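You operate a simulated robot arm through the tools that you are given. There is no shell and no other tool. Be economical: measure what you need, move in short steps, check, and stop when the job is done.

You are at the controls of a simulated two-armed robot. One attempt, no reset.

## Task
Take the yellow gauge and leave it on the top of the side table. Carry the blue dustpan with both arms and set it on the second shelf from the bottom of the blue rack. Take the blue seals box on the third shelf from the bottom of the teal rack and put it away on the top shelf of the tool board. The order is free. Set down upright: blue seals box.

It is judged by the outcome, as a careful person would: the job done as asked, and still so three seconds after it is handed in. It fails if anything else is knocked over, pushed out of place, dropped, spilled or broken. A push-on lid holds only when it is set on centred and level and pressed home; a screw cap is set on level and turned clockwise until tight.

## Robot
Two 6-joint arms with two-finger parallel grippers on one trunk, on a base that drives. Base frame: it is fixed to the floor where the robot stands at the start and does not move with it; the origin is under the middle of the robot, x ahead of it, y to its left, z up; the surface under the hand at the start is at about z = 0.906. Lengths are in m, angles in degrees, forces in N, time in s.
The left shoulder is at the start at [0.08, 0.216, 1.567], the right one opposite. With the tool pointing down near the work surface each hand reaches from about 0.1 to 0.74 m from the robot's upright axis, wherever it stands, measured 20 degrees to its own side. Places, roughly: blue dustpan [-1.25, -4.25, 0.5]; blue seals box [-1.25, -9.75, 1.25]; second shelf of the blue rack [0.9, -7.9, 0.7]; top of the side table [-3.1, 0.5, 1]; top shelf of the tool board (148x15 cm) [-1.12, -4.64, 1.72]. Payload 3.43 kg a hand.
Tool frame (each hand has its own): the origin (TCP) lies between the finger pads and is the grasp point; the fingertips stand 0.03 m ahead of it; z points along the fingers, y is the line along which they close. The gripper opens to 0.094 m. The fingers are 0.028 m wide and 0.01 m thick; the gripper's body (0.05 by 0.096 m) begins 0.055 m behind the TCP.
Orientation is that of the tool frame in the base frame, as a unit quaternion [w, x, y, z]. With the fingers straight down and closing along the base's y, the tool's x points along the base's -x, its y along +y and its z along -z.

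## Interface
- The arms move only by the tool move_arm. It takes "left_commands", "right_commands" or both (then of equal length, played together; a hand with none holds still); each is a list of rows, each a list of 7 numbers: the gripper command, from -1 (shut) to 1 (fully open), values between in proportion, then the shift along the base's x, y, z in m, then the turn, a rotation vector about the base's x, y, z in degrees. In form: [[claw, dx, dy, dz, ax, ay, az], ...]. A call has 1 to 8 rows; each row shifts and turns the commanded pose from where the row before left it. A row lasts 0.2 s, in which the tool goes at most 0.05 m and 8.6 degrees; a call with a longer step from one row to the next is refused whole, and so is a gripper value outside its range. A pose out of reach is approached as far as the arm can. The call stops where the force on the tool passes 40 N (or 10 N more than at its start, if that is more) or the arm is blocked; 0.2 s more then pass. The fingers move at their own pace (about 0.072 m/s each) and stop on an object; they squeeze with about 26 N. The grip force told is the motor's: it shows also when the fingers shut on nothing. Time passes only in rows, and 0.2 s behind the last, so rows that do not move let the fingers close. It gives the time, the measured TCP pose, the force on the tool (base axes), the opening and the grip force at its end, in the units of the frame above (readings bear some noise), with the torque about the TCP (base axes, N m) and any sound that the robot's microphone picked up.
- Cameras (640 x 400 px; columns grow to the right, rows downward): "scene" is now at [0.0955, 0.0101, 1.7132]; the picture's right is [0.15, -0.99, 0.00], its down [-0.86, -0.13, -0.49] and it looks along [0.49, 0.07, -0.87] (base axes); focal length 247 px, centre (320, 200). "left" rides on the left gripper at [0.076, -0.014, -0.103] in its tool frame; the picture's right is [0.18, 0.98, 0.00], its down [-0.75, 0.14, -0.64] and it looks along [-0.63, 0.12, 0.77] (tool axes); focal length 243 px, centre (320, 200). "right" rides on the right gripper at [0.076, 0.014, -0.103] in its tool frame; the picture's right is [-0.18, 0.98, 0.00], its down [-0.75, -0.14, -0.64] and it looks along [-0.63, -0.12, 0.77] (tool axes); focal length 243 px, centre (320, 200). There is no depth. A picture from a camera that has moved, and an enlarged one, comes with that camera's place and axes in the base frame and with its lens.
- capture(camera): a new picture of that camera. It takes no simulated time.
- slide_trunk(by): slides the trunk up (or, below 0, down) by that many m; the arms and the scene camera ride with it, the base frame stays. It gives what a move gives, with no picture.
- roll_base(legs): drives the robot by 1 to 6 legs, each [ahead, left, turn to the left] in m, m and degrees, along the robot's own axes; the way and the turn of a leg run together, so that a leg with both is an arc; at most 1.5 m and 180 degrees a leg. The arms and the cameras ride along, it lands a little off, and it stops where it bumps. It gives what a move gives.
- turn_head(pan, tilt): turns the head with the scene camera to pan (to the left, within 86 degrees either way) and tilt (down, from -29 to 69), counted from straight ahead of the robot. It gives what a move gives.
- enlarge(camera, box): a new picture of the part [left, top, right, bottom] of that camera's present view, enlarged. It takes no simulated time.
- hand_in(): hands the job in; it is judged then, once.

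Go step by step. Nothing tells you exact positions but the pictures and the camera data: compare them with the known pose of the tool, close in by small moves and look again before you grip or let go. The budget is 165 turns and 130 pictures, counting those below and the enlarged ones. Unless the task says otherwise, let go and move clear before handing in, and close with one line.

The tools are called after ">>>" as name(argument=value, ...) on one line, values as JSON. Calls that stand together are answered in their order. move_arm: Moves the arms, as the interface text tells. Its arguments: {"type":"object","properties":{"left_commands":{"type":"array"},"right_commands":{"type":"array"}},"required":[]} The other tools are called the same way: slide_trunk (by) slides the trunk up or down; roll_base (legs) drives the base; turn_head (pan, tilt) turns the head that bears the scene camera; capture (camera) takes a picture; enlarge (camera, box) takes an enlarged picture of a part of a camera's view; hand_in () hands the job in.

At the start:

```text
time_s: 0.0
left_eef_pos: [0.3664, 0.1299, 0.9988]
left_tcp_rot: [0.002, 0.0, 1.0, -0.001]
left_wrist_force: [-0.3, 0.0, -0.7]
left_moment: [-0.04, -0.01, 0.01]
left_width: 0.0943
left_grasp_force: 0.1
right_eef_pos: [0.4096, -0.2103, 0.9995]
right_tcp_rot: [0.002, 0.0, 1.0, -0.002]
right_wrist_force: [0.1, 0.2, -0.2]
right_moment: [0.01, -0.01, -0.01]
right_width: 0.0938
right_grasp_force: 0.0
trunk travel left (down, up): [-0.797, 0.043]
robot x, y, heading: [-0.0003, -0.0012, 0.2]
head pan, tilt: [8.4, 60.4]
```

scene: 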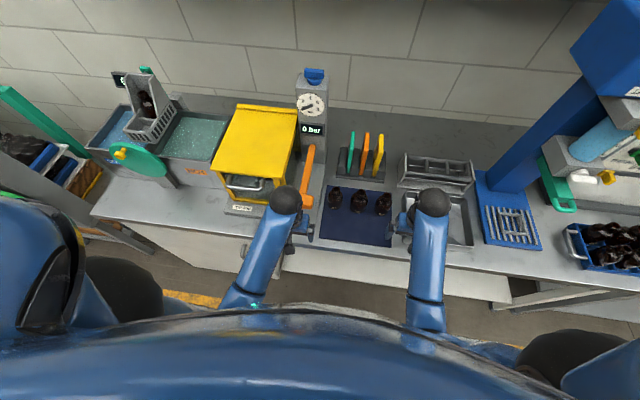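
right: 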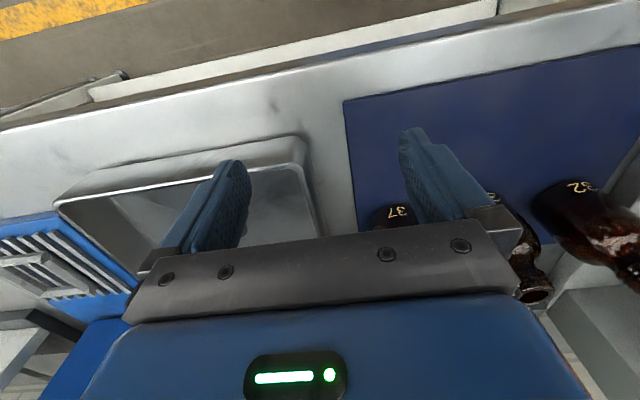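
left: 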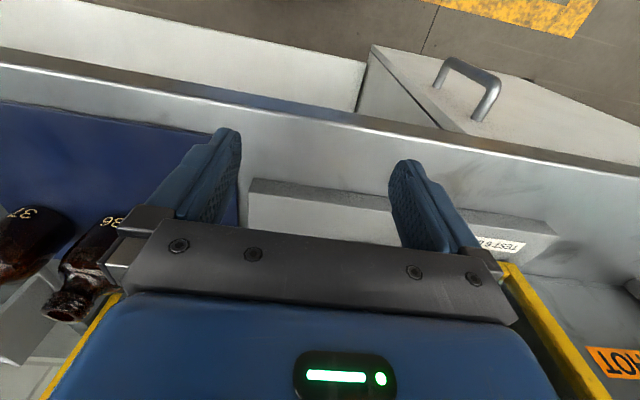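

I see a workbench in front, with tool holders and a yellow guarded machine, and the arms over the bench. I don't see a yellow gauge yet, so I'll look around with the head.

>>> turn_head(pan=0, tilt=25)

>>> capture(camera="scene")

>>> turn_head(pan=-80, tilt=25)

>>> capture(camera="scene")

>>> turn_head(pan=80, tilt=25)

>>> capture(camera="scene")

```text
time_s: 1.0
left_eef_pos: [0.3673, 0.13, 0.9988]
left_tcp_rot: [0.001, 0.0, 1.0, -0.002]
left_wrist_force: [-0.1, -0.3, 0.1]
left_moment: [0.0, -0.02, -0.03]
left_width: 0.0941
left_grasp_force: 0.0
right_eef_pos: [0.4099, -0.2103, 0.9989]
right_tcp_rot: [0.001, -0.001, 1.0, -0.001]
right_wrist_force: [-0.4, 0.4, 0.2]
right_moment: [0.0, 0.0, 0.02]
right_width: 0.0939
right_grasp_force: 0.1
trunk travel left (down, up): [-0.797, 0.043]
robot x, y, heading: [-0.0027, -0.0037, 0.1]
head pan, tilt: [0.0, 25.0]
```

```text
126 pictures are left
camera scene: at [0.1224, 0.0005, 1.7636], right [0.0, -1.0, 0.0], down [-0.42, 0.0, -0.91], along [0.91, 0.0, -0.42], focal length 247 px, centre (320, 200)
```

scene: 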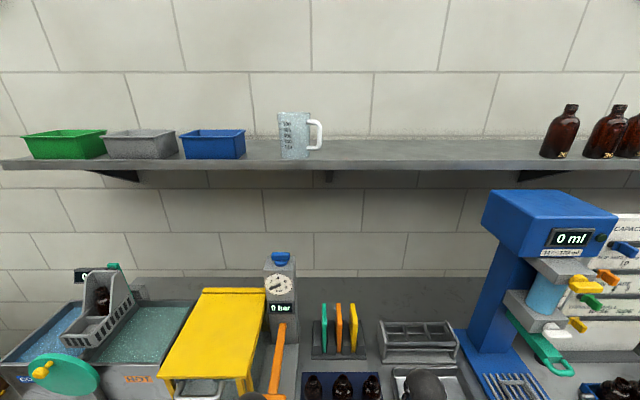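

```text
time_s: 2.5
left_eef_pos: [0.3669, 0.1307, 0.999]
left_tcp_rot: [0.001, -0.001, 1.0, -0.001]
left_wrist_force: [1.0, 0.2, -0.2]
left_moment: [-0.02, 0.01, -0.03]
left_width: 0.0938
left_grasp_force: 0.0
right_eef_pos: [0.4104, -0.2093, 1.0005]
right_tcp_rot: [0.002, 0.0, 1.0, -0.001]
right_wrist_force: [0.7, -0.3, -0.9]
right_moment: [-0.02, -0.03, -0.01]
right_width: 0.0939
right_grasp_force: 0.1
trunk travel left (down, up): [-0.797, 0.043]
robot x, y, heading: [-0.0023, 0.0004, -0.0]
head pan, tilt: [-80.0, 25.0]
```

```text
125 pictures are left
camera scene: at [0.0462, -0.0902, 1.7637], right [-0.98, -0.17, 0.0], down [-0.07, 0.42, -0.91], along [0.16, -0.89, -0.42], focal length 247 px, centre (320, 200)
```

scene: 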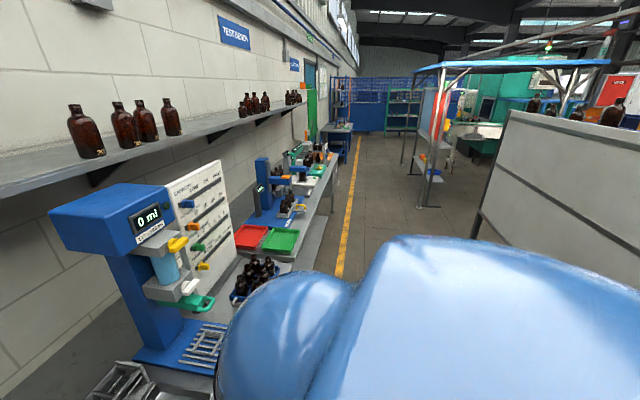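

```text
time_s: 5.0
left_eef_pos: [0.3671, 0.1299, 0.9979]
left_tcp_rot: [0.002, -0.001, 1.0, -0.001]
left_wrist_force: [0.1, 0.0, -0.2]
left_moment: [0.0, 0.0, -0.02]
left_width: 0.0939
left_grasp_force: 0.0
right_eef_pos: [0.4104, -0.2094, 1.0006]
right_tcp_rot: [0.002, 0.0, 1.0, -0.001]
right_wrist_force: [0.0, 0.3, -0.3]
right_moment: [0.02, 0.0, -0.01]
right_width: 0.0941
right_grasp_force: 0.0
trunk travel left (down, up): [-0.797, 0.043]
robot x, y, heading: [-0.001, -0.002, 0.1]
head pan, tilt: [80.0, 25.0]
```

```text
124 pictures are left
camera scene: at [0.0462, 0.0912, 1.7637], right [0.98, -0.17, 0.0], down [-0.07, -0.42, -0.91], along [0.16, 0.89, -0.42], focal length 247 px, centre (320, 200)
```

scene: 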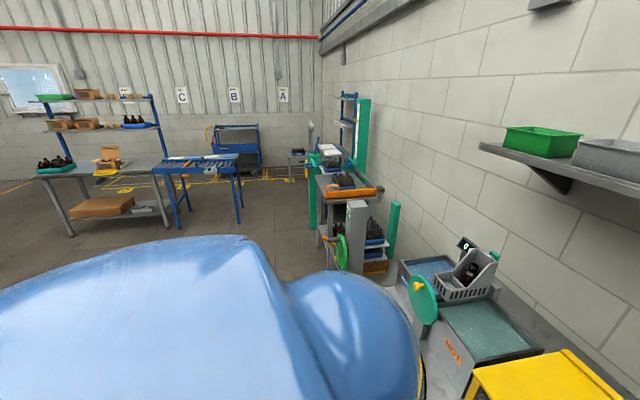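

The hall runs off to the right, with the tool board and the blue and teal racks there. I'll enlarge that direction to look for the gauge, and look behind too.

>>> turn_head(pan=-80, tilt=10)

>>> enlarge(camera="scene", box=[220, 120, 380, 320])

>>> enlarge(camera="scene", box=[380, 120, 640, 320])

>>> roll_base(legs=[[-0.5, 0, 0], [0, 0, 180]])

>>> turn_head(pan=0, tilt=25)

>>> capture(camera="scene")

```text
time_s: 7.5
left_eef_pos: [0.3678, 0.1294, 0.9982]
left_tcp_rot: [0.002, 0.0, 1.0, -0.001]
left_wrist_force: [0.2, 0.0, 0.1]
left_moment: [0.0, -0.02, -0.02]
left_width: 0.094
left_grasp_force: 0.0
right_eef_pos: [0.4106, -0.2087, 0.9994]
right_tcp_rot: [0.001, 0.0, 1.0, -0.001]
right_wrist_force: [-0.7, 0.0, -0.6]
right_moment: [-0.03, 0.01, -0.01]
right_width: 0.094
right_grasp_force: 0.1
trunk travel left (down, up): [-0.797, 0.043]
robot x, y, heading: [-0.0004, 0.002, 0.2]
head pan, tilt: [-80.0, 10.0]
```

```text
2.00 times, centred on (300, 220) of scene
camera zoom: at [0.0463, -0.0911, 1.7881], right [-0.98, -0.17, 0.0], down [-0.03, 0.17, -0.98], along [0.17, -0.97, -0.17], focal length 495 px, centre (360, 160)
```

zoom: 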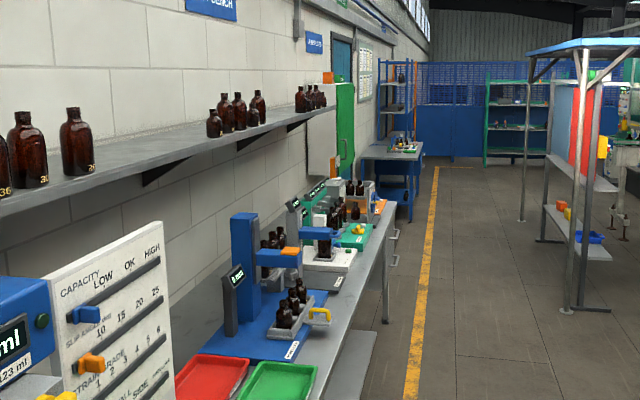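

```text
2.00 times, centred on (510, 220) of scene
camera zoom: at [0.0463, -0.0911, 1.7881], right [-0.98, -0.17, 0.0], down [-0.03, 0.17, -0.98], along [0.17, -0.97, -0.17], focal length 495 px, centre (-60, 160)
```

zoom: 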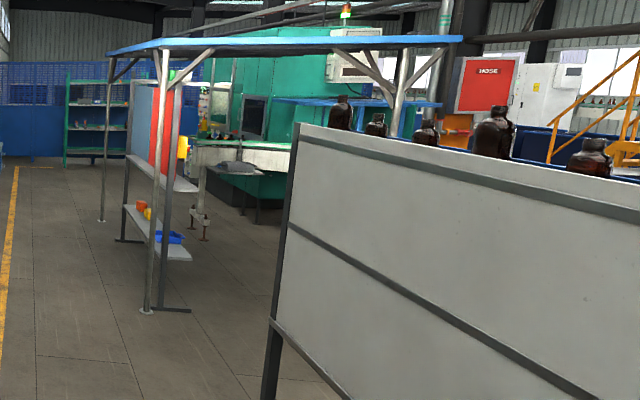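

```text
time_s: 17.8
left_eef_pos: [-0.8683, -0.1431, 0.9978]
left_tcp_rot: [-0.002, 1.0, 0.014, -0.002]
left_wrist_force: [0.0, 0.6, 0.0]
left_moment: [0.01, -0.05, 0.02]
left_width: 0.0939
left_grasp_force: 0.0
right_eef_pos: [-0.922, 0.1956, 1.0002]
right_tcp_rot: [0.0, 1.0, 0.015, -0.002]
right_wrist_force: [-0.1, 0.1, 0.6]
right_moment: [-0.04, 0.0, -0.03]
right_width: 0.0941
right_grasp_force: 0.2
trunk travel left (down, up): [-0.797, 0.043]
robot x, y, heading: [-0.5065, 0.0019, -178.3]
head pan, tilt: [-80.0, 10.0]
```

```text
time_s: 19.3
left_eef_pos: [-0.8681, -0.1426, 0.9976]
left_tcp_rot: [0.0, 1.0, 0.015, -0.002]
left_wrist_force: [0.0, -0.3, -0.2]
left_moment: [0.01, 0.0, 0.0]
left_width: 0.094
left_grasp_force: 0.0
right_eef_pos: [-0.9195, 0.1964, 0.9995]
right_tcp_rot: [-0.002, 1.0, 0.014, -0.002]
right_wrist_force: [-0.4, -0.8, 0.3]
right_moment: [0.02, 0.02, -0.02]
right_width: 0.094
right_grasp_force: 0.0
trunk travel left (down, up): [-0.797, 0.043]
robot x, y, heading: [-0.5026, -0.0009, -178.3]
head pan, tilt: [0.0, 25.0]
```

```text
121 pictures are left
camera scene: at [-0.6269, -0.0051, 1.7637], right [-0.03, 1.0, 0.0], down [0.42, 0.01, -0.91], along [-0.91, -0.03, -0.42], focal length 247 px, centre (320, 200)
```

scene: 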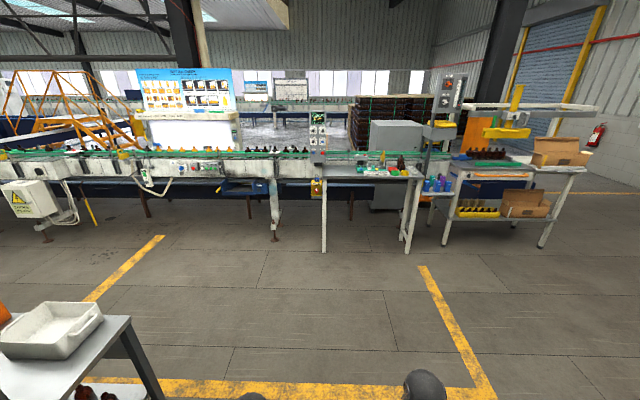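

A conveyor line is behind, and the side table appears at about (380,170). I'll zoom there.

>>> enlarge(camera="scene", box=[300, 100, 460, 200])

>>> turn_head(pan=50, tilt=30)

>>> capture(camera="scene")

```text
4.00 times, centred on (380, 150) of scene
camera zoom: at [-0.6269, -0.0051, 1.7637], right [-0.03, 1.0, 0.0], down [0.42, 0.01, -0.91], along [-0.91, -0.03, -0.42], focal length 990 px, centre (80, 400)
```

zoom: 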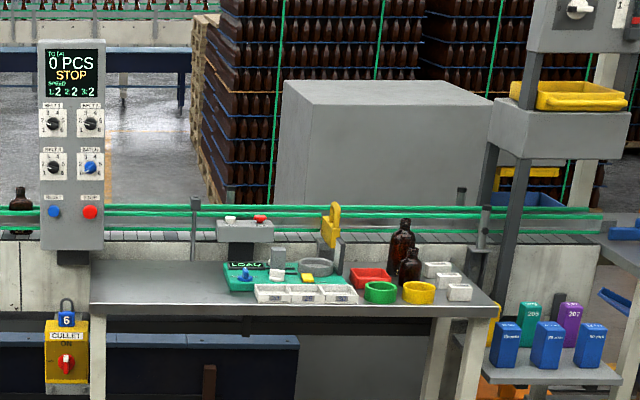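

```text
time_s: 20.5
left_eef_pos: [-0.8686, -0.1427, 0.9984]
left_tcp_rot: [-0.001, 1.0, 0.014, -0.002]
left_wrist_force: [-0.1, 0.6, 0.7]
left_moment: [0.01, 0.0, -0.01]
left_width: 0.0938
left_grasp_force: 0.0
right_eef_pos: [-0.9201, 0.196, 0.9991]
right_tcp_rot: [0.0, 1.0, 0.014, -0.002]
right_wrist_force: [-0.5, -0.2, 0.3]
right_moment: [0.0, 0.02, 0.01]
right_width: 0.0939
right_grasp_force: 0.1
trunk travel left (down, up): [-0.797, 0.043]
robot x, y, heading: [-0.504, -0.0007, -178.2]
head pan, tilt: [50.0, 30.0]
```

```text
119 pictures are left
camera scene: at [-0.591, -0.0734, 1.7558], right [-0.78, 0.62, 0.0], down [0.31, 0.39, -0.87], along [-0.54, -0.68, -0.5], focal length 247 px, centre (320, 200)
```

scene: 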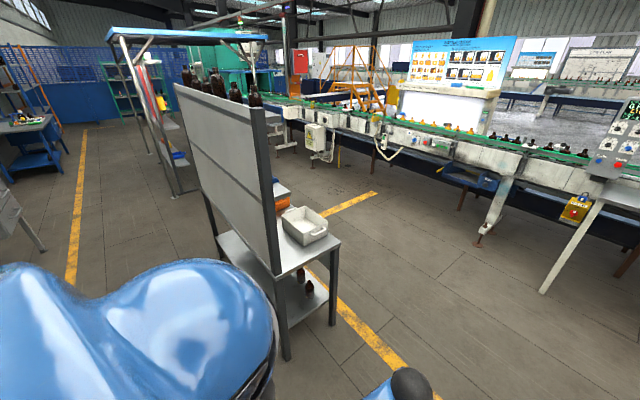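

On the bench by the start there were three coloured plates (green, orange, yellow) in a rack, and these are likely the gauges. I'll return there and zoom in.

>>> roll_base(legs=[[0, 0, -180], [0.3, 0, 0]])

>>> turn_head(pan=0, tilt=45)

>>> enlarge(camera="scene", box=[220, 80, 420, 205])

```text
time_s: 29.9
left_eef_pos: [0.1508, 0.1517, 0.9996]
left_tcp_rot: [0.003, -0.017, 1.0, -0.001]
left_wrist_force: [-0.6, -0.3, 0.0]
left_moment: [-0.01, -0.03, -0.01]
left_width: 0.0942
left_grasp_force: 0.0
right_eef_pos: [0.2056, -0.1872, 0.9995]
right_tcp_rot: [0.002, -0.018, 1.0, -0.001]
right_wrist_force: [-0.7, -0.2, 0.0]
right_moment: [0.0, -0.02, -0.03]
right_width: 0.094
right_grasp_force: 0.1
trunk travel left (down, up): [-0.797, 0.043]
robot x, y, heading: [-0.2105, 0.0081, 1.7]
head pan, tilt: [50.0, 30.0]
```

```text
time_s: 31.1
left_eef_pos: [0.1518, 0.1513, 0.999]
left_tcp_rot: [0.001, -0.018, 1.0, -0.001]
left_wrist_force: [0.4, -0.5, 0.5]
left_moment: [0.02, -0.01, 0.02]
left_width: 0.0941
left_grasp_force: 0.0
right_eef_pos: [0.2075, -0.1874, 0.9992]
right_tcp_rot: [0.002, -0.018, 1.0, 0.0]
right_wrist_force: [0.2, -0.8, -0.7]
right_moment: [0.0, -0.01, 0.0]
right_width: 0.0942
right_grasp_force: 0.0
trunk travel left (down, up): [-0.797, 0.043]
robot x, y, heading: [-0.2107, 0.0097, 2.1]
head pan, tilt: [0.0, 45.0]
```

```text
3.20 times, centred on (320, 142) of scene
camera zoom: at [-0.0997, 0.0127, 1.7332], right [0.04, -1.0, 0.0], down [-0.71, -0.03, -0.71], along [0.71, 0.03, -0.71], focal length 792 px, centre (320, 384)
```

zoom: 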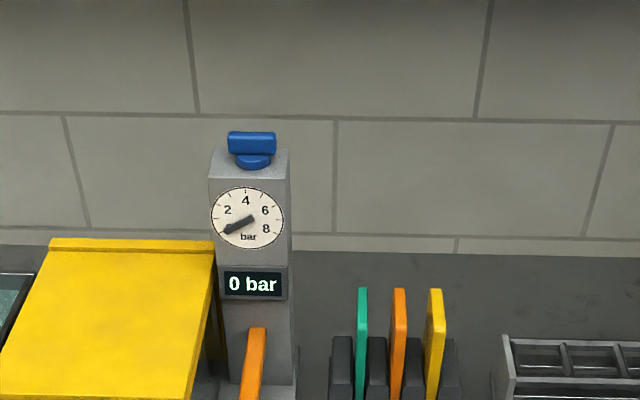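

The three plates stand edge-on in a rack near [0.75, -0.11], and the yellow one is on the right. I'll raise both hands, drive back in slightly to the left, and look with the right wrist camera.

>>> move_arm(left_commands=[[1, 0, 0, 0.05, 0, 0, 0], [1, 0, 0, 0.05, 0, 0, 0], [1, 0, 0, 0.05, 0, 0, 0], [1, 0, 0, 0.05, 0, 0, 0]], right_commands=[[1, 0, 0, 0.05, 0, 0, 0], [1, 0, 0, 0.05, 0, 0, 0], [1, 0, 0, 0.05, 0, 0, 0], [1, 0, 0, 0.05, 0, 0, 0]])

>>> roll_base(legs=[[0.22, 0.1, -2]])

>>> capture(camera="scene")

>>> capture(camera="right")

```text
time_s: 32.0
left_eef_pos: [0.1525, 0.1505, 0.998]
left_tcp_rot: [0.002, -0.018, 1.0, 0.0]
left_wrist_force: [1.1, -0.3, 0.4]
left_moment: [-0.03, -0.03, 0.0]
left_width: 0.0939
left_grasp_force: 0.0
left hand out of reach, approached as far as the arm can: row 1, 2, 3, 4
right_eef_pos: [0.2063, -0.1858, 1.0002]
right_tcp_rot: [0.002, -0.018, 1.0, -0.001]
right_wrist_force: [-0.2, -0.4, 0.0]
right_moment: [0.0, 0.0, -0.01]
right_width: 0.0941
right_grasp_force: 0.0
right hand out of reach, approached as far as the arm can: row 1, 2, 3, 4
trunk travel left (down, up): [-0.797, 0.043]
robot x, y, heading: [-0.2095, 0.0084, 1.8]
head pan, tilt: [0.0, 45.0]
```

```text
time_s: 33.8
left_eef_pos: [0.3706, 0.2394, 0.9996]
left_tcp_rot: [0.001, 0.002, 1.0, 0.0]
left_wrist_force: [-0.3, -0.4, 0.3]
left_moment: [-0.03, 0.0, 0.01]
left_width: 0.0939
left_grasp_force: 0.0
right_eef_pos: [0.4128, -0.1002, 0.9996]
right_tcp_rot: [0.004, 0.002, 1.0, 0.0]
right_wrist_force: [0.0, -0.1, 0.2]
right_moment: [0.01, -0.01, -0.02]
right_width: 0.0939
right_grasp_force: 0.1
trunk travel left (down, up): [-0.797, 0.043]
robot x, y, heading: [0.011, 0.114, 0.2]
head pan, tilt: [0.0, 45.0]
```

```text
117 pictures are left
camera scene: at [0.1125, 0.1099, 1.7336], right [0.0, -1.0, 0.0], down [-0.7, 0.0, -0.71], along [0.71, 0.0, -0.7], focal length 247 px, centre (320, 200)
```

scene: 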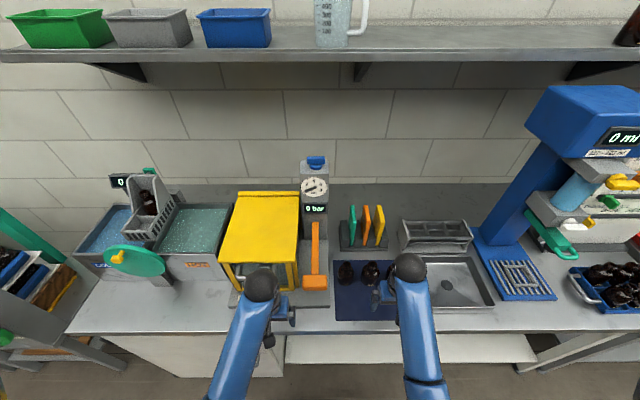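

```text
116 pictures are left
camera right: at [0.3349, -0.0855, 1.1009], right [0.19, 0.98, 0.0], down [0.75, -0.14, 0.65], along [0.63, -0.12, -0.76], focal length 243 px, centre (320, 200)
```

right: 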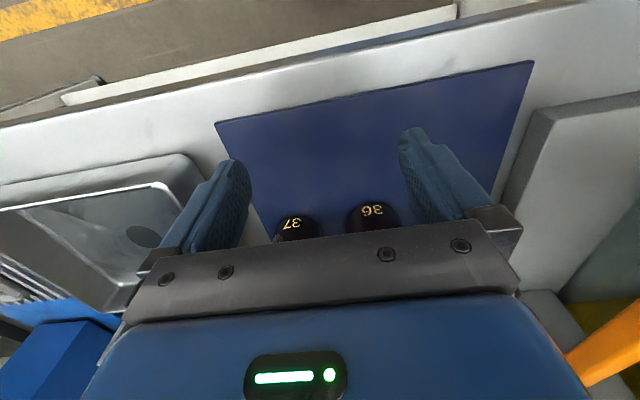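

Raising straight up from there is out of reach. I'll zoom on the gauge rack to measure it.

>>> enlarge(camera="scene", box=[320, 190, 416, 250])

>>> slide_trunk(by=0.04)

>>> move_arm(right_commands=[[1, 0.04, 0, 0.03, 0, 0, 0], [1, 0.04, 0, 0.03, 0, 0, 0]])

>>> capture(camera="right")

```text
6.67 times, centred on (368, 220) of scene
camera zoom: at [0.1125, 0.1099, 1.7336], right [0.0, -1.0, 0.0], down [-0.7, 0.0, -0.71], along [0.71, 0.0, -0.7], focal length 1650 px, centre (0, 67)
```

zoom: 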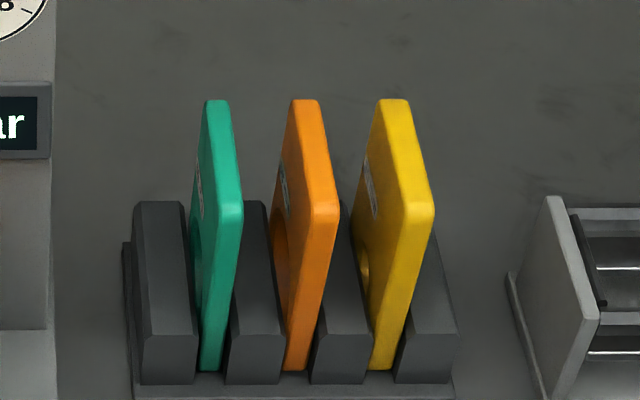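

```text
time_s: 34.7
left_eef_pos: [0.3748, 0.2405, 1.0387]
left_tcp_rot: [0.001, 0.001, 1.0, -0.001]
left_wrist_force: [0.4, 0.0, -1.1]
left_moment: [0.01, 0.02, -0.01]
left_width: 0.0939
left_grasp_force: 0.0
right_eef_pos: [0.4143, -0.0991, 1.0387]
right_tcp_rot: [0.001, 0.002, 1.0, -0.002]
right_wrist_force: [0.3, -0.1, -0.1]
right_moment: [0.01, 0.02, 0.01]
right_width: 0.0939
right_grasp_force: 0.0
trunk travel left (down, up): [-0.837, 0.003]
robot x, y, heading: [0.0075, 0.113, -0.0]
head pan, tilt: [0.0, 45.0]
```

```text
time_s: 35.3
left_eef_pos: [0.3755, 0.2409, 1.0375]
left_tcp_rot: [0.0, 0.003, 1.0, -0.001]
left_wrist_force: [0.1, -0.8, 1.0]
left_moment: [0.01, 0.02, 0.0]
left_width: 0.0943
left_grasp_force: 0.1
right_eef_pos: [0.5081, -0.0977, 1.0575]
right_tcp_rot: [0.0, 0.002, 1.0, -0.001]
right_wrist_force: [0.5, -0.6, -0.8]
right_moment: [0.01, 0.01, -0.02]
right_width: 0.0939
right_grasp_force: 0.1
right hand out of reach, approached as far as the arm can: row 1, 2
trunk travel left (down, up): [-0.837, 0.003]
robot x, y, heading: [0.0018, 0.1138, -0.1]
head pan, tilt: [0.0, 45.0]
```

```text
114 pictures are left
camera right: at [0.4317, -0.0824, 1.158], right [0.19, 0.98, 0.0], down [0.75, -0.14, 0.64], along [0.63, -0.12, -0.77], focal length 243 px, centre (320, 200)
```

right: 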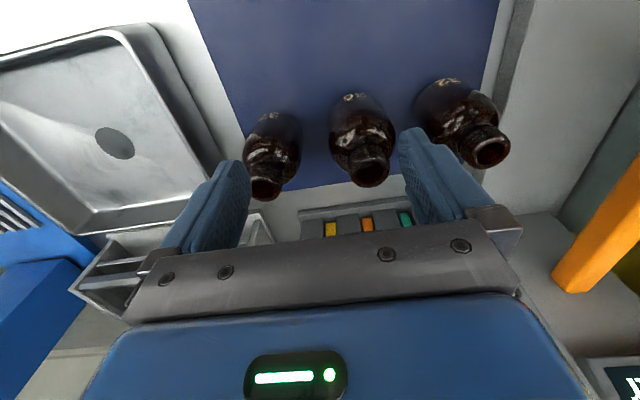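

The yellow plate is at about x 0.694–0.772, y −0.116, z 0.92–1.057, and 17 mm thick. I'll move the hand out and up in steps towards a point above it, staying clear of the bottle tops.

>>> move_arm(right_commands=[[-0.05, 0.03, 0, 0.03, 0, 0, 0], [-0.05, 0.04, -0.005, 0.02, 0, 0, 0], [-0.05, 0.045, -0.005, 0.02, 0, 0, 0]])

>>> capture(camera="right")

```text
time_s: 36.1
left_eef_pos: [0.3759, 0.2397, 1.0375]
left_tcp_rot: [0.002, 0.003, 1.0, 0.0]
left_wrist_force: [-0.1, -0.4, -0.6]
left_moment: [-0.01, 0.01, 0.03]
left_width: 0.0942
left_grasp_force: 0.1
right_eef_pos: [0.631, -0.1119, 1.1125]
right_tcp_rot: [0.0, 0.002, 1.0, -0.001]
right_wrist_force: [0.1, 0.5, -0.7]
right_moment: [-0.02, -0.01, 0.02]
right_width: 0.0446
right_grasp_force: 0.1
right hand out of reach, approached as far as the arm can: row 1
trunk travel left (down, up): [-0.837, 0.003]
robot x, y, heading: [0.0075, 0.1102, -0.1]
head pan, tilt: [0.0, 45.0]
```

```text
113 pictures are left
camera right: at [0.555, -0.0958, 1.2133], right [0.19, 0.98, 0.0], down [0.75, -0.14, 0.64], along [0.63, -0.12, -0.77], focal length 243 px, centre (320, 200)
```

right: 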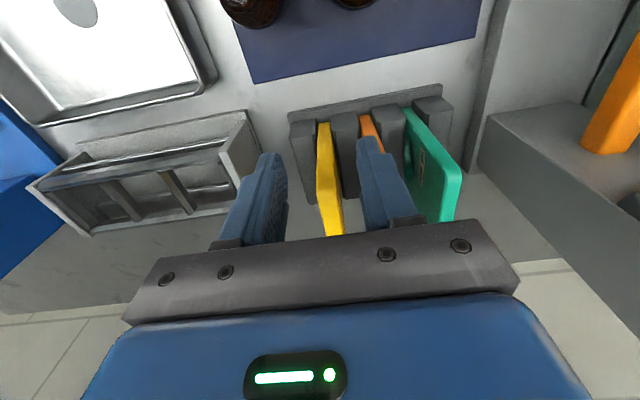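

The wrist view matches my estimate (y ≈ −0.117). I'll move over the plate.

>>> move_arm(right_commands=[[-0.05, 0.035, 0, 0, 0, 0, 0], [-0.05, 0.035, -0.003, 0, 0, 0, 0], [-0.05, 0.03, -0.002, 0, 0, 0, 0]])

>>> capture(camera="right")

>>> enlarge(camera="scene", box=[300, 140, 460, 260])

```text
time_s: 36.9
left_eef_pos: [0.3752, 0.2403, 1.0377]
left_tcp_rot: [0.001, 0.004, 1.0, -0.001]
left_wrist_force: [-0.6, 0.3, 0.6]
left_moment: [0.01, 0.01, -0.01]
left_width: 0.094
left_grasp_force: 0.0
right_eef_pos: [0.7286, -0.1156, 1.1103]
right_tcp_rot: [0.0, 0.002, 1.0, -0.001]
right_wrist_force: [-0.8, -0.1, -0.7]
right_moment: [0.01, -0.02, 0.0]
right_width: 0.0447
right_grasp_force: 0.0
trunk travel left (down, up): [-0.837, 0.003]
robot x, y, heading: [0.0058, 0.1122, -0.1]
head pan, tilt: [0.0, 45.0]
```

```text
112 pictures are left
camera right: at [0.6519, -0.0998, 1.2116], right [0.19, 0.98, 0.0], down [0.75, -0.14, 0.64], along [0.63, -0.12, -0.77], focal length 243 px, centre (320, 200)
```

right: 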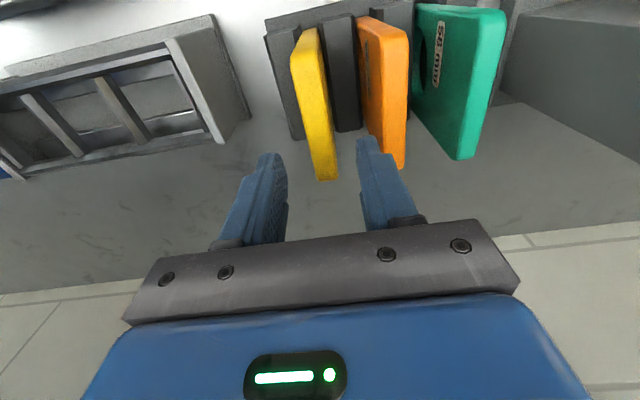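

```text
3.33 times, centred on (380, 200) of scene
camera zoom: at [0.1191, 0.1122, 1.773], right [0.0, -1.0, 0.0], down [-0.71, 0.0, -0.71], along [0.71, 0.0, -0.71], focal length 825 px, centre (120, 200)
```

zoom: 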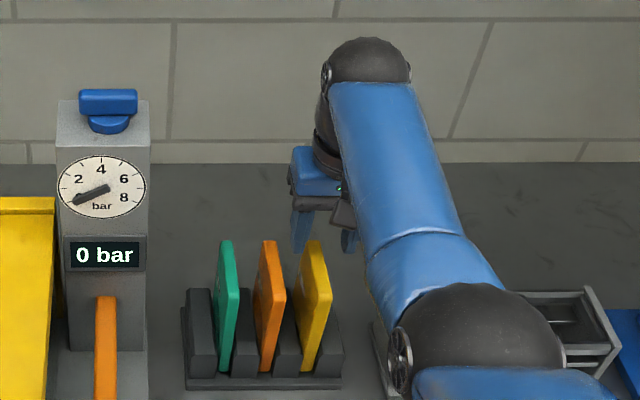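

The plate is centred under the fingers. I'll descend with the fingers half open, then grip.

>>> move_arm(right_commands=[[-0.05, 0, 0, -0.03, 0, 0, 0], [-0.05, 0, 0, -0.03, 0, 0, 0], [-0.05, 0, 0, -0.018, 0, 0, 0], [-1, 0, 0, 0, 0, 0, 0], [-1, 0, 0, 0, 0, 0, 0], [-1, 0, 0, 0, 0, 0, 0]])

>>> capture(camera="right")

```text
time_s: 38.3
left_eef_pos: [0.375, 0.2412, 1.0376]
left_tcp_rot: [0.002, 0.001, 1.0, -0.002]
left_wrist_force: [-0.1, -0.7, 0.8]
left_moment: [0.01, 0.03, 0.04]
left_width: 0.094
left_grasp_force: 0.1
right_eef_pos: [0.7166, -0.1148, 1.0387]
right_tcp_rot: [0.002, 0.002, 1.0, -0.001]
right_wrist_force: [-0.4, -1.3, 0.0]
right_moment: [0.04, -0.02, 0.0]
right_width: 0.0212
right_grasp_force: 26.0
right hand out of reach, approached as far as the arm can: row 2, 3
trunk travel left (down, up): [-0.837, 0.003]
robot x, y, heading: [0.0044, 0.114, -0.1]
head pan, tilt: [0.0, 45.0]
```

```text
110 pictures are left
camera right: at [0.6399, -0.0992, 1.1387], right [0.19, 0.98, 0.0], down [0.75, -0.14, 0.64], along [0.63, -0.12, -0.76], focal length 243 px, centre (320, 200)
```

right: 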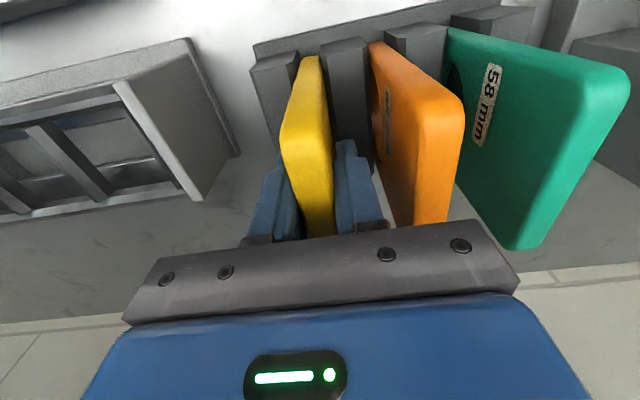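

Gripped at 21 mm. I'll lift straight up as high as the arm allows.

>>> move_arm(right_commands=[[-1, 0.003, 0, 0.04, 0, 0, 0], [-1, 0.003, 0, 0.04, 0, 0, 0], [-1, 0.003, 0, 0.04, 0, 0, 0], [-1, 0.003, 0, 0.04, 0, 0, 0]])

>>> capture(camera="scene")

>>> capture(camera="right")

```text
time_s: 39.3
left_eef_pos: [0.3753, 0.2404, 1.038]
left_tcp_rot: [0.001, 0.002, 1.0, -0.001]
left_wrist_force: [0.0, 0.3, 0.7]
left_moment: [-0.01, 0.03, -0.01]
left_width: 0.0939
left_grasp_force: 0.1
right_eef_pos: [0.7314, -0.1151, 1.1966]
right_tcp_rot: [0.001, 0.002, 1.0, -0.001]
right_wrist_force: [-0.7, 0.1, -2.5]
right_moment: [0.03, 0.05, -0.02]
right_width: 0.0211
right_grasp_force: 25.8
trunk travel left (down, up): [-0.837, 0.003]
robot x, y, heading: [0.009, 0.1122, -0.1]
head pan, tilt: [0.0, 45.0]
```

```text
109 pictures are left
camera scene: at [0.1178, 0.1122, 1.7731], right [0.0, -1.0, 0.0], down [-0.71, 0.0, -0.71], along [0.71, 0.0, -0.71], focal length 247 px, centre (320, 200)
```

scene: 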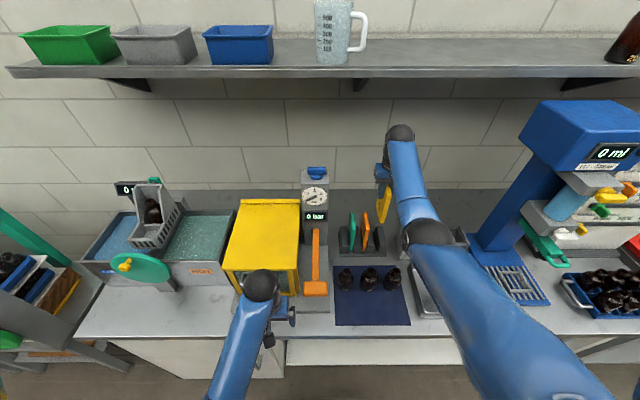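

```text
108 pictures are left
camera right: at [0.6541, -0.0996, 1.2983], right [0.19, 0.98, 0.0], down [0.75, -0.14, 0.64], along [0.63, -0.12, -0.77], focal length 243 px, centre (320, 200)
```

right: 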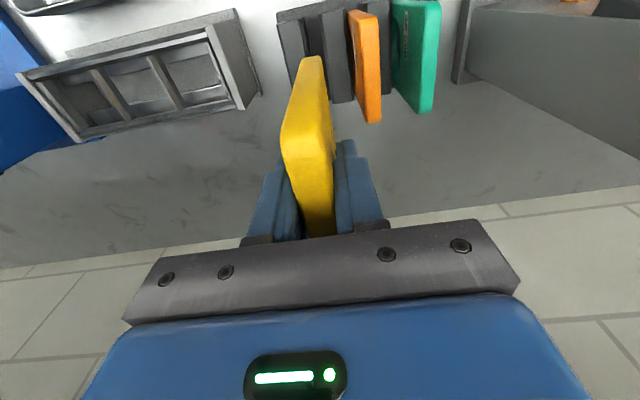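

The gauge is clear of the rack. I'll back off, turn round and head for the side table, stopping short to look.

>>> roll_base(legs=[[-0.65, 0, 0], [0, 0, 90], [0, 0, 90], [1.2, 0.2, 0]])

>>> turn_head(pan=0, tilt=40)

>>> capture(camera="scene")

```text
time_s: 56.3
left_eef_pos: [-2.2133, -0.2312, 1.0392]
left_tcp_rot: [0.0, 1.0, 0.005, -0.002]
left_wrist_force: [-0.2, 0.4, -0.3]
left_moment: [-0.01, 0.02, 0.02]
left_width: 0.094
left_grasp_force: 0.0
right_eef_pos: [-2.5755, 0.1183, 1.1983]
right_tcp_rot: [0.0, 1.0, 0.005, -0.002]
right_wrist_force: [-0.2, -0.5, 0.5]
right_moment: [-0.01, 0.02, 0.02]
right_width: 0.0
right_grasp_force: 26.1
trunk travel left (down, up): [-0.837, 0.003]
robot x, y, heading: [-1.8487, -0.0974, -179.3]
head pan, tilt: [0.0, 45.0]
```

```text
time_s: 57.0
left_eef_pos: [-2.2134, -0.2328, 1.0387]
left_tcp_rot: [0.001, 1.0, 0.005, -0.002]
left_wrist_force: [-0.3, -0.7, 0.6]
left_moment: [0.01, 0.0, -0.02]
left_width: 0.0939
left_grasp_force: 0.0
right_eef_pos: [-2.5758, 0.1184, 1.1973]
right_tcp_rot: [-0.001, 1.0, 0.005, -0.001]
right_wrist_force: [0.2, 0.2, -0.1]
right_moment: [0.0, -0.03, -0.02]
right_width: 0.0
right_grasp_force: 26.0
trunk travel left (down, up): [-0.837, 0.003]
robot x, y, heading: [-1.8471, -0.0998, -179.1]
head pan, tilt: [0.0, 40.0]
```

```text
107 pictures are left
camera scene: at [-1.9627, -0.0992, 1.7804], right [-0.01, 1.0, 0.0], down [0.64, 0.01, -0.77], along [-0.77, -0.01, -0.64], focal length 247 px, centre (320, 200)
```

scene: 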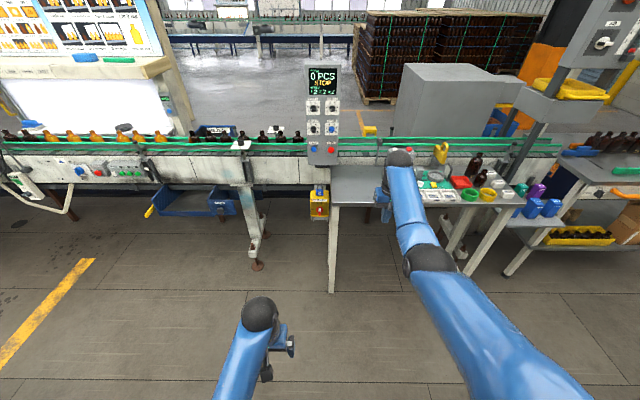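

The right gripper is empty, so the gauge slipped out during the drive. I'll look for it on the floor.

>>> turn_head(pan=0, tilt=65)

>>> capture(camera="scene")

>>> roll_base(legs=[[0, 0, 90], [0, 0, 90]])

>>> turn_head(pan=0, tilt=40)

>>> capture(camera="scene")

```text
time_s: 57.9
left_eef_pos: [-2.214, -0.2311, 1.0377]
left_tcp_rot: [-0.001, 1.0, 0.006, -0.002]
left_wrist_force: [-0.3, -0.5, -0.8]
left_moment: [0.0, 0.01, -0.04]
left_width: 0.0943
left_grasp_force: 0.1
right_eef_pos: [-2.5758, 0.1167, 1.1967]
right_tcp_rot: [-0.001, 1.0, 0.006, -0.002]
right_wrist_force: [-0.3, 0.7, -0.3]
right_moment: [-0.02, -0.02, -0.01]
right_width: 0.0001
right_grasp_force: 25.7
trunk travel left (down, up): [-0.837, 0.003]
robot x, y, heading: [-1.8473, -0.1001, -179.2]
head pan, tilt: [0.0, 65.0]
```

```text
106 pictures are left
camera scene: at [-1.9395, -0.0991, 1.7481], right [-0.01, 1.0, 0.0], down [0.91, 0.01, -0.42], along [-0.42, 0.0, -0.91], focal length 247 px, centre (320, 200)
```

scene: 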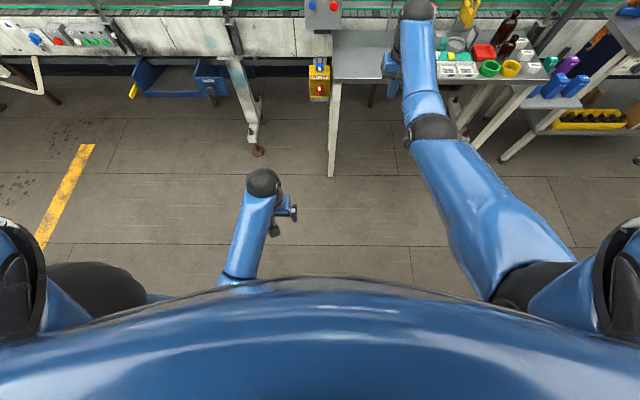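

```text
time_s: 65.9
left_eef_pos: [-1.4797, 0.0281, 1.0395]
left_tcp_rot: [0.001, 0.004, 1.0, 0.0]
left_wrist_force: [0.1, 1.0, 0.1]
left_moment: [-0.02, 0.0, -0.02]
left_width: 0.094
left_grasp_force: 0.1
right_eef_pos: [-1.1237, -0.3296, 1.1972]
right_tcp_rot: [0.001, 0.005, 1.0, -0.001]
right_wrist_force: [-1.1, 0.0, -0.5]
right_moment: [0.0, 0.05, 0.01]
right_width: 0.0
right_grasp_force: 25.5
trunk travel left (down, up): [-0.837, 0.003]
robot x, y, heading: [-1.8499, -0.0981, -0.5]
head pan, tilt: [0.0, 65.0]
```

```text
time_s: 66.8
left_eef_pos: [-1.4796, 0.0286, 1.0386]
left_tcp_rot: [0.002, 0.004, 1.0, 0.0]
left_wrist_force: [0.9, 0.0, 0.3]
left_moment: [-0.02, -0.02, 0.01]
left_width: 0.0941
left_grasp_force: 0.1
right_eef_pos: [-1.1237, -0.3289, 1.1973]
right_tcp_rot: [0.001, 0.005, 1.0, -0.001]
right_wrist_force: [-1.6, -0.2, -0.5]
right_moment: [-0.01, 0.03, 0.02]
right_width: 0.0001
right_grasp_force: 25.6
trunk travel left (down, up): [-0.837, 0.003]
robot x, y, heading: [-1.8511, -0.1017, -0.4]
head pan, tilt: [0.0, 40.0]
```

```text
105 pictures are left
camera scene: at [-1.7327, -0.0991, 1.7803], right [-0.01, -1.0, 0.0], down [-0.64, 0.01, -0.77], along [0.77, -0.01, -0.64], focal length 247 px, centre (320, 200)
```

scene: 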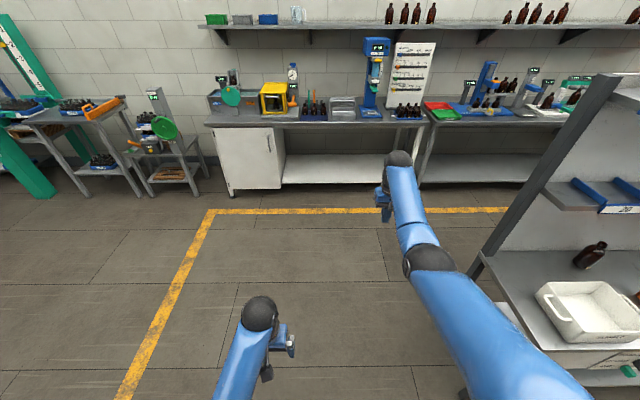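

The gauge is not obvious on the floor. I'll zoom in on the bench and floor area.

>>> enlarge(camera="scene", box=[190, 40, 410, 240])

>>> enlarge(camera="scene", box=[0, 60, 220, 260])

>>> capture(camera="right")

```text
2.00 times, centred on (300, 140) of scene
camera zoom: at [-1.7327, -0.0991, 1.7803], right [-0.01, -1.0, 0.0], down [-0.64, 0.01, -0.77], along [0.77, -0.01, -0.64], focal length 495 px, centre (360, 320)
```

zoom: 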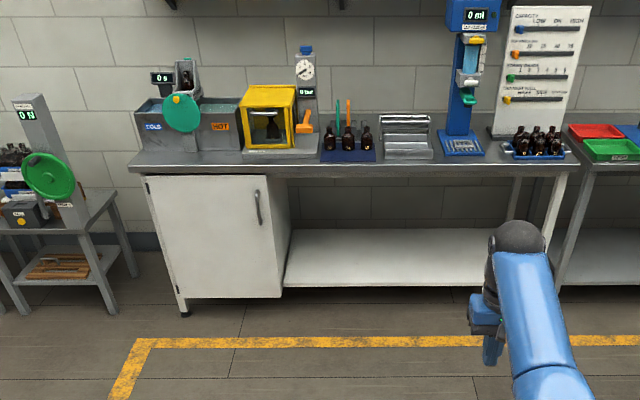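

```text
2.00 times, centred on (110, 160) of scene
camera zoom: at [-1.7327, -0.0991, 1.7803], right [-0.01, -1.0, 0.0], down [-0.64, 0.01, -0.77], along [0.77, -0.01, -0.64], focal length 495 px, centre (740, 280)
```

zoom: 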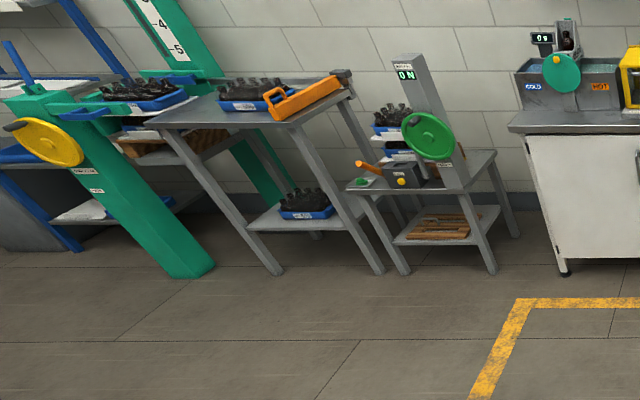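

```text
102 pictures are left
camera right: at [-1.2009, -0.3133, 1.298], right [0.19, 0.98, 0.0], down [0.75, -0.15, 0.64], along [0.63, -0.12, -0.77], focal length 243 px, centre (320, 200)
```

right: 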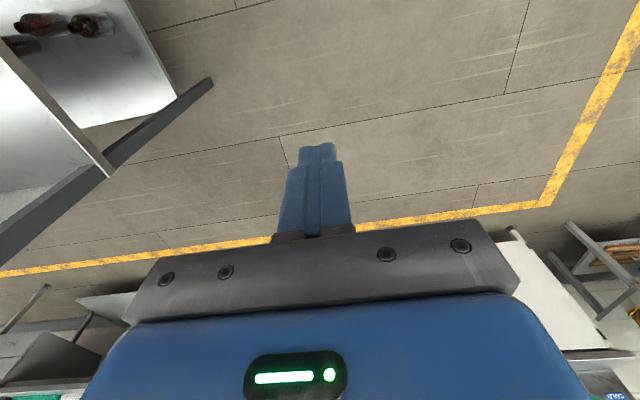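

Not seen ahead. I'll look to both sides and closer down.

>>> turn_head(pan=60, tilt=35)

>>> capture(camera="scene")

>>> turn_head(pan=-60, tilt=35)

>>> capture(camera="scene")

>>> turn_head(pan=0, tilt=60)

>>> capture(camera="scene")

```text
time_s: 68.0
left_eef_pos: [-1.4794, 0.0278, 1.0387]
left_tcp_rot: [0.001, 0.005, 1.0, -0.001]
left_wrist_force: [-0.3, 0.6, 0.3]
left_moment: [0.03, 0.02, -0.03]
left_width: 0.0937
left_grasp_force: 0.1
right_eef_pos: [-1.1231, -0.3286, 1.1968]
right_tcp_rot: [0.0, 0.004, 1.0, -0.001]
right_wrist_force: [-1.9, 0.5, 0.6]
right_moment: [0.01, 0.01, -0.01]
right_width: 0.0001
right_grasp_force: 25.8
trunk travel left (down, up): [-0.837, 0.003]
robot x, y, heading: [-1.8473, -0.0999, -0.5]
head pan, tilt: [60.0, 35.0]
```

```text
101 pictures are left
camera scene: at [-1.773, -0.0226, 1.788], right [0.86, -0.51, 0.0], down [-0.29, -0.49, -0.82], along [0.42, 0.71, -0.57], focal length 247 px, centre (320, 200)
```

scene: 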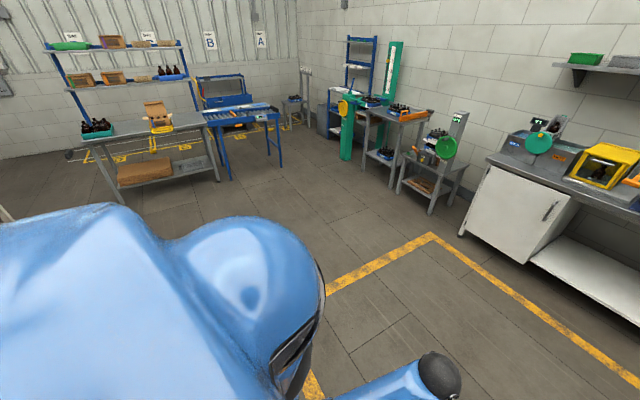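

```text
time_s: 70.0
left_eef_pos: [-1.4789, 0.0291, 1.0381]
left_tcp_rot: [0.001, 0.004, 1.0, 0.0]
left_wrist_force: [0.1, 0.4, -0.4]
left_moment: [0.0, 0.0, 0.04]
left_width: 0.0942
left_grasp_force: 0.1
right_eef_pos: [-1.1231, -0.3289, 1.1967]
right_tcp_rot: [0.002, 0.005, 1.0, 0.0]
right_wrist_force: [-0.8, -0.1, 0.3]
right_moment: [-0.03, 0.0, 0.05]
right_width: 0.0
right_grasp_force: 25.4
trunk travel left (down, up): [-0.837, 0.003]
robot x, y, heading: [-1.8462, -0.0957, -0.7]
head pan, tilt: [-60.0, 35.0]
```

```text
100 pictures are left
camera scene: at [-1.7743, -0.1751, 1.788], right [-0.87, -0.49, 0.0], down [-0.28, 0.5, -0.82], along [0.4, -0.71, -0.57], focal length 247 px, centre (320, 200)
```

scene: 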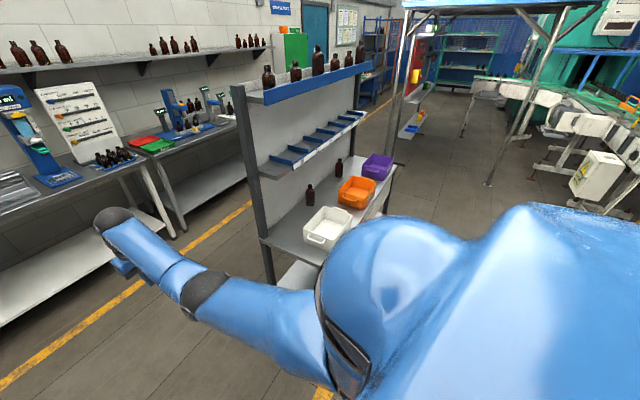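

```text
time_s: 71.3
left_eef_pos: [-1.4805, 0.0287, 1.0373]
left_tcp_rot: [0.001, 0.004, 1.0, -0.001]
left_wrist_force: [0.3, 0.6, 0.4]
left_moment: [0.0, -0.02, -0.02]
left_width: 0.0939
left_grasp_force: 0.1
right_eef_pos: [-1.1239, -0.3285, 1.1972]
right_tcp_rot: [0.0, 0.005, 1.0, -0.001]
right_wrist_force: [0.2, 0.5, -0.4]
right_moment: [0.0, 0.0, 0.03]
right_width: 0.0
right_grasp_force: 26.3
trunk travel left (down, up): [-0.837, 0.003]
robot x, y, heading: [-1.8485, -0.1011, -0.4]
head pan, tilt: [0.0, 60.0]
```

```text
99 pictures are left
camera scene: at [-1.751, -0.0991, 1.7537], right [-0.01, -1.0, 0.0], down [-0.87, 0.01, -0.5], along [0.5, 0.0, -0.87], focal length 247 px, centre (320, 200)
```

scene: 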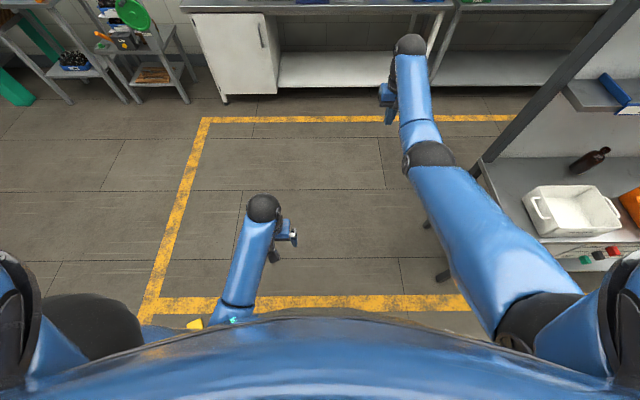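

A yellow piece shows at about (195,324). I'll zoom in on it.

>>> enlarge(camera="scene", box=[140, 280, 260, 355])

>>> capture(camera="left")

```text
5.33 times, centred on (200, 318) of scene
camera zoom: at [-1.751, -0.0991, 1.7537], right [-0.01, -1.0, 0.0], down [-0.87, 0.01, -0.5], along [0.5, 0.0, -0.87], focal length 1320 px, centre (960, -427)
```

zoom: 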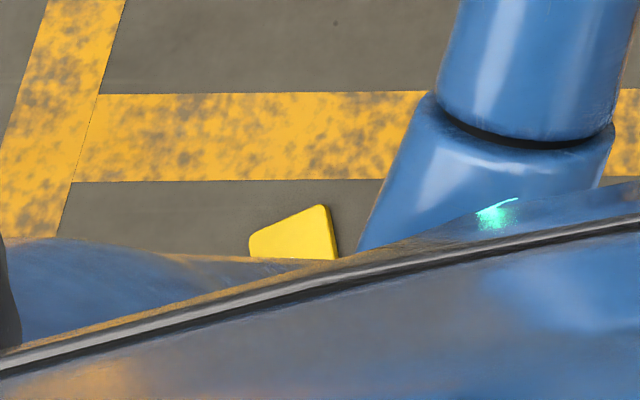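

```text
97 pictures are left
camera left: at [-1.5559, 0.015, 1.1418], right [-0.18, 0.98, 0.0], down [0.75, 0.14, 0.64], along [0.63, 0.11, -0.77], focal length 243 px, centre (320, 200)
```

left: 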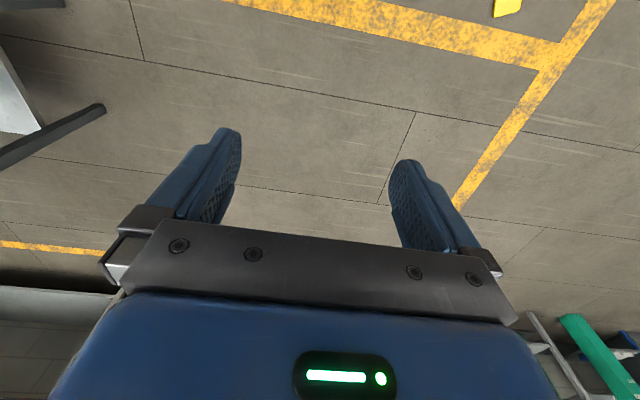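

Found it: the gauge lies flat on the floor near (−1.65, 0.67), in one piece. I'll turn to face it and look at how it lies.

>>> roll_base(legs=[[0, 0, 90]])

>>> turn_head(pan=-10, tilt=58)

>>> capture(camera="scene")

```text
time_s: 75.6
left_eef_pos: [-1.9731, 0.2713, 1.0386]
left_tcp_rot: [0.0, -0.702, 0.712, 0.002]
left_wrist_force: [0.5, -1.2, 0.0]
left_moment: [0.03, 0.03, -0.01]
left_width: 0.0941
left_grasp_force: 0.1
right_eef_pos: [-1.6141, 0.6238, 1.1972]
right_tcp_rot: [0.001, -0.702, 0.712, 0.0]
right_wrist_force: [0.5, 0.6, 0.5]
right_moment: [0.03, -0.02, -0.02]
right_width: 0.0002
right_grasp_force: 25.9
trunk travel left (down, up): [-0.837, 0.003]
robot x, y, heading: [-1.8472, -0.1013, 88.9]
head pan, tilt: [0.0, 60.0]
```

```text
time_s: 76.3
left_eef_pos: [-1.9728, 0.2701, 1.0383]
left_tcp_rot: [0.001, -0.702, 0.712, 0.001]
left_wrist_force: [-0.1, 0.9, -0.5]
left_moment: [0.02, 0.0, 0.0]
left_width: 0.0944
left_grasp_force: 0.0
right_eef_pos: [-1.6132, 0.624, 1.1978]
right_tcp_rot: [0.001, -0.702, 0.712, 0.0]
right_wrist_force: [0.4, 1.3, 0.1]
right_moment: [0.02, 0.0, 0.0]
right_width: 0.0
right_grasp_force: 25.9
trunk travel left (down, up): [-0.837, 0.003]
robot x, y, heading: [-1.8514, -0.1003, 89.4]
head pan, tilt: [-10.0, 58.0]
```

```text
96 pictures are left
camera scene: at [-1.8346, -0.0001, 1.756], right [0.98, -0.19, 0.0], down [-0.16, -0.83, -0.53], along [0.1, 0.52, -0.85], focal length 247 px, centre (320, 200)
```

scene: 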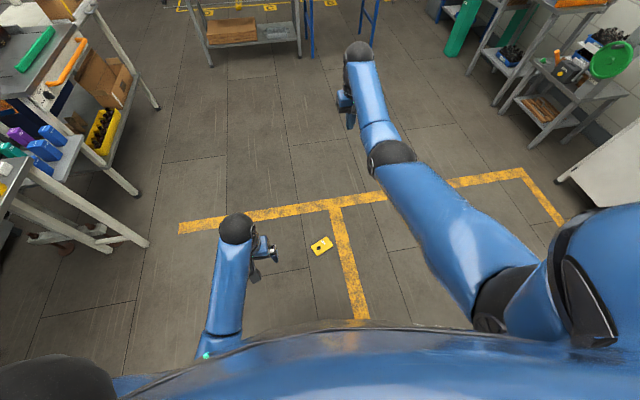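

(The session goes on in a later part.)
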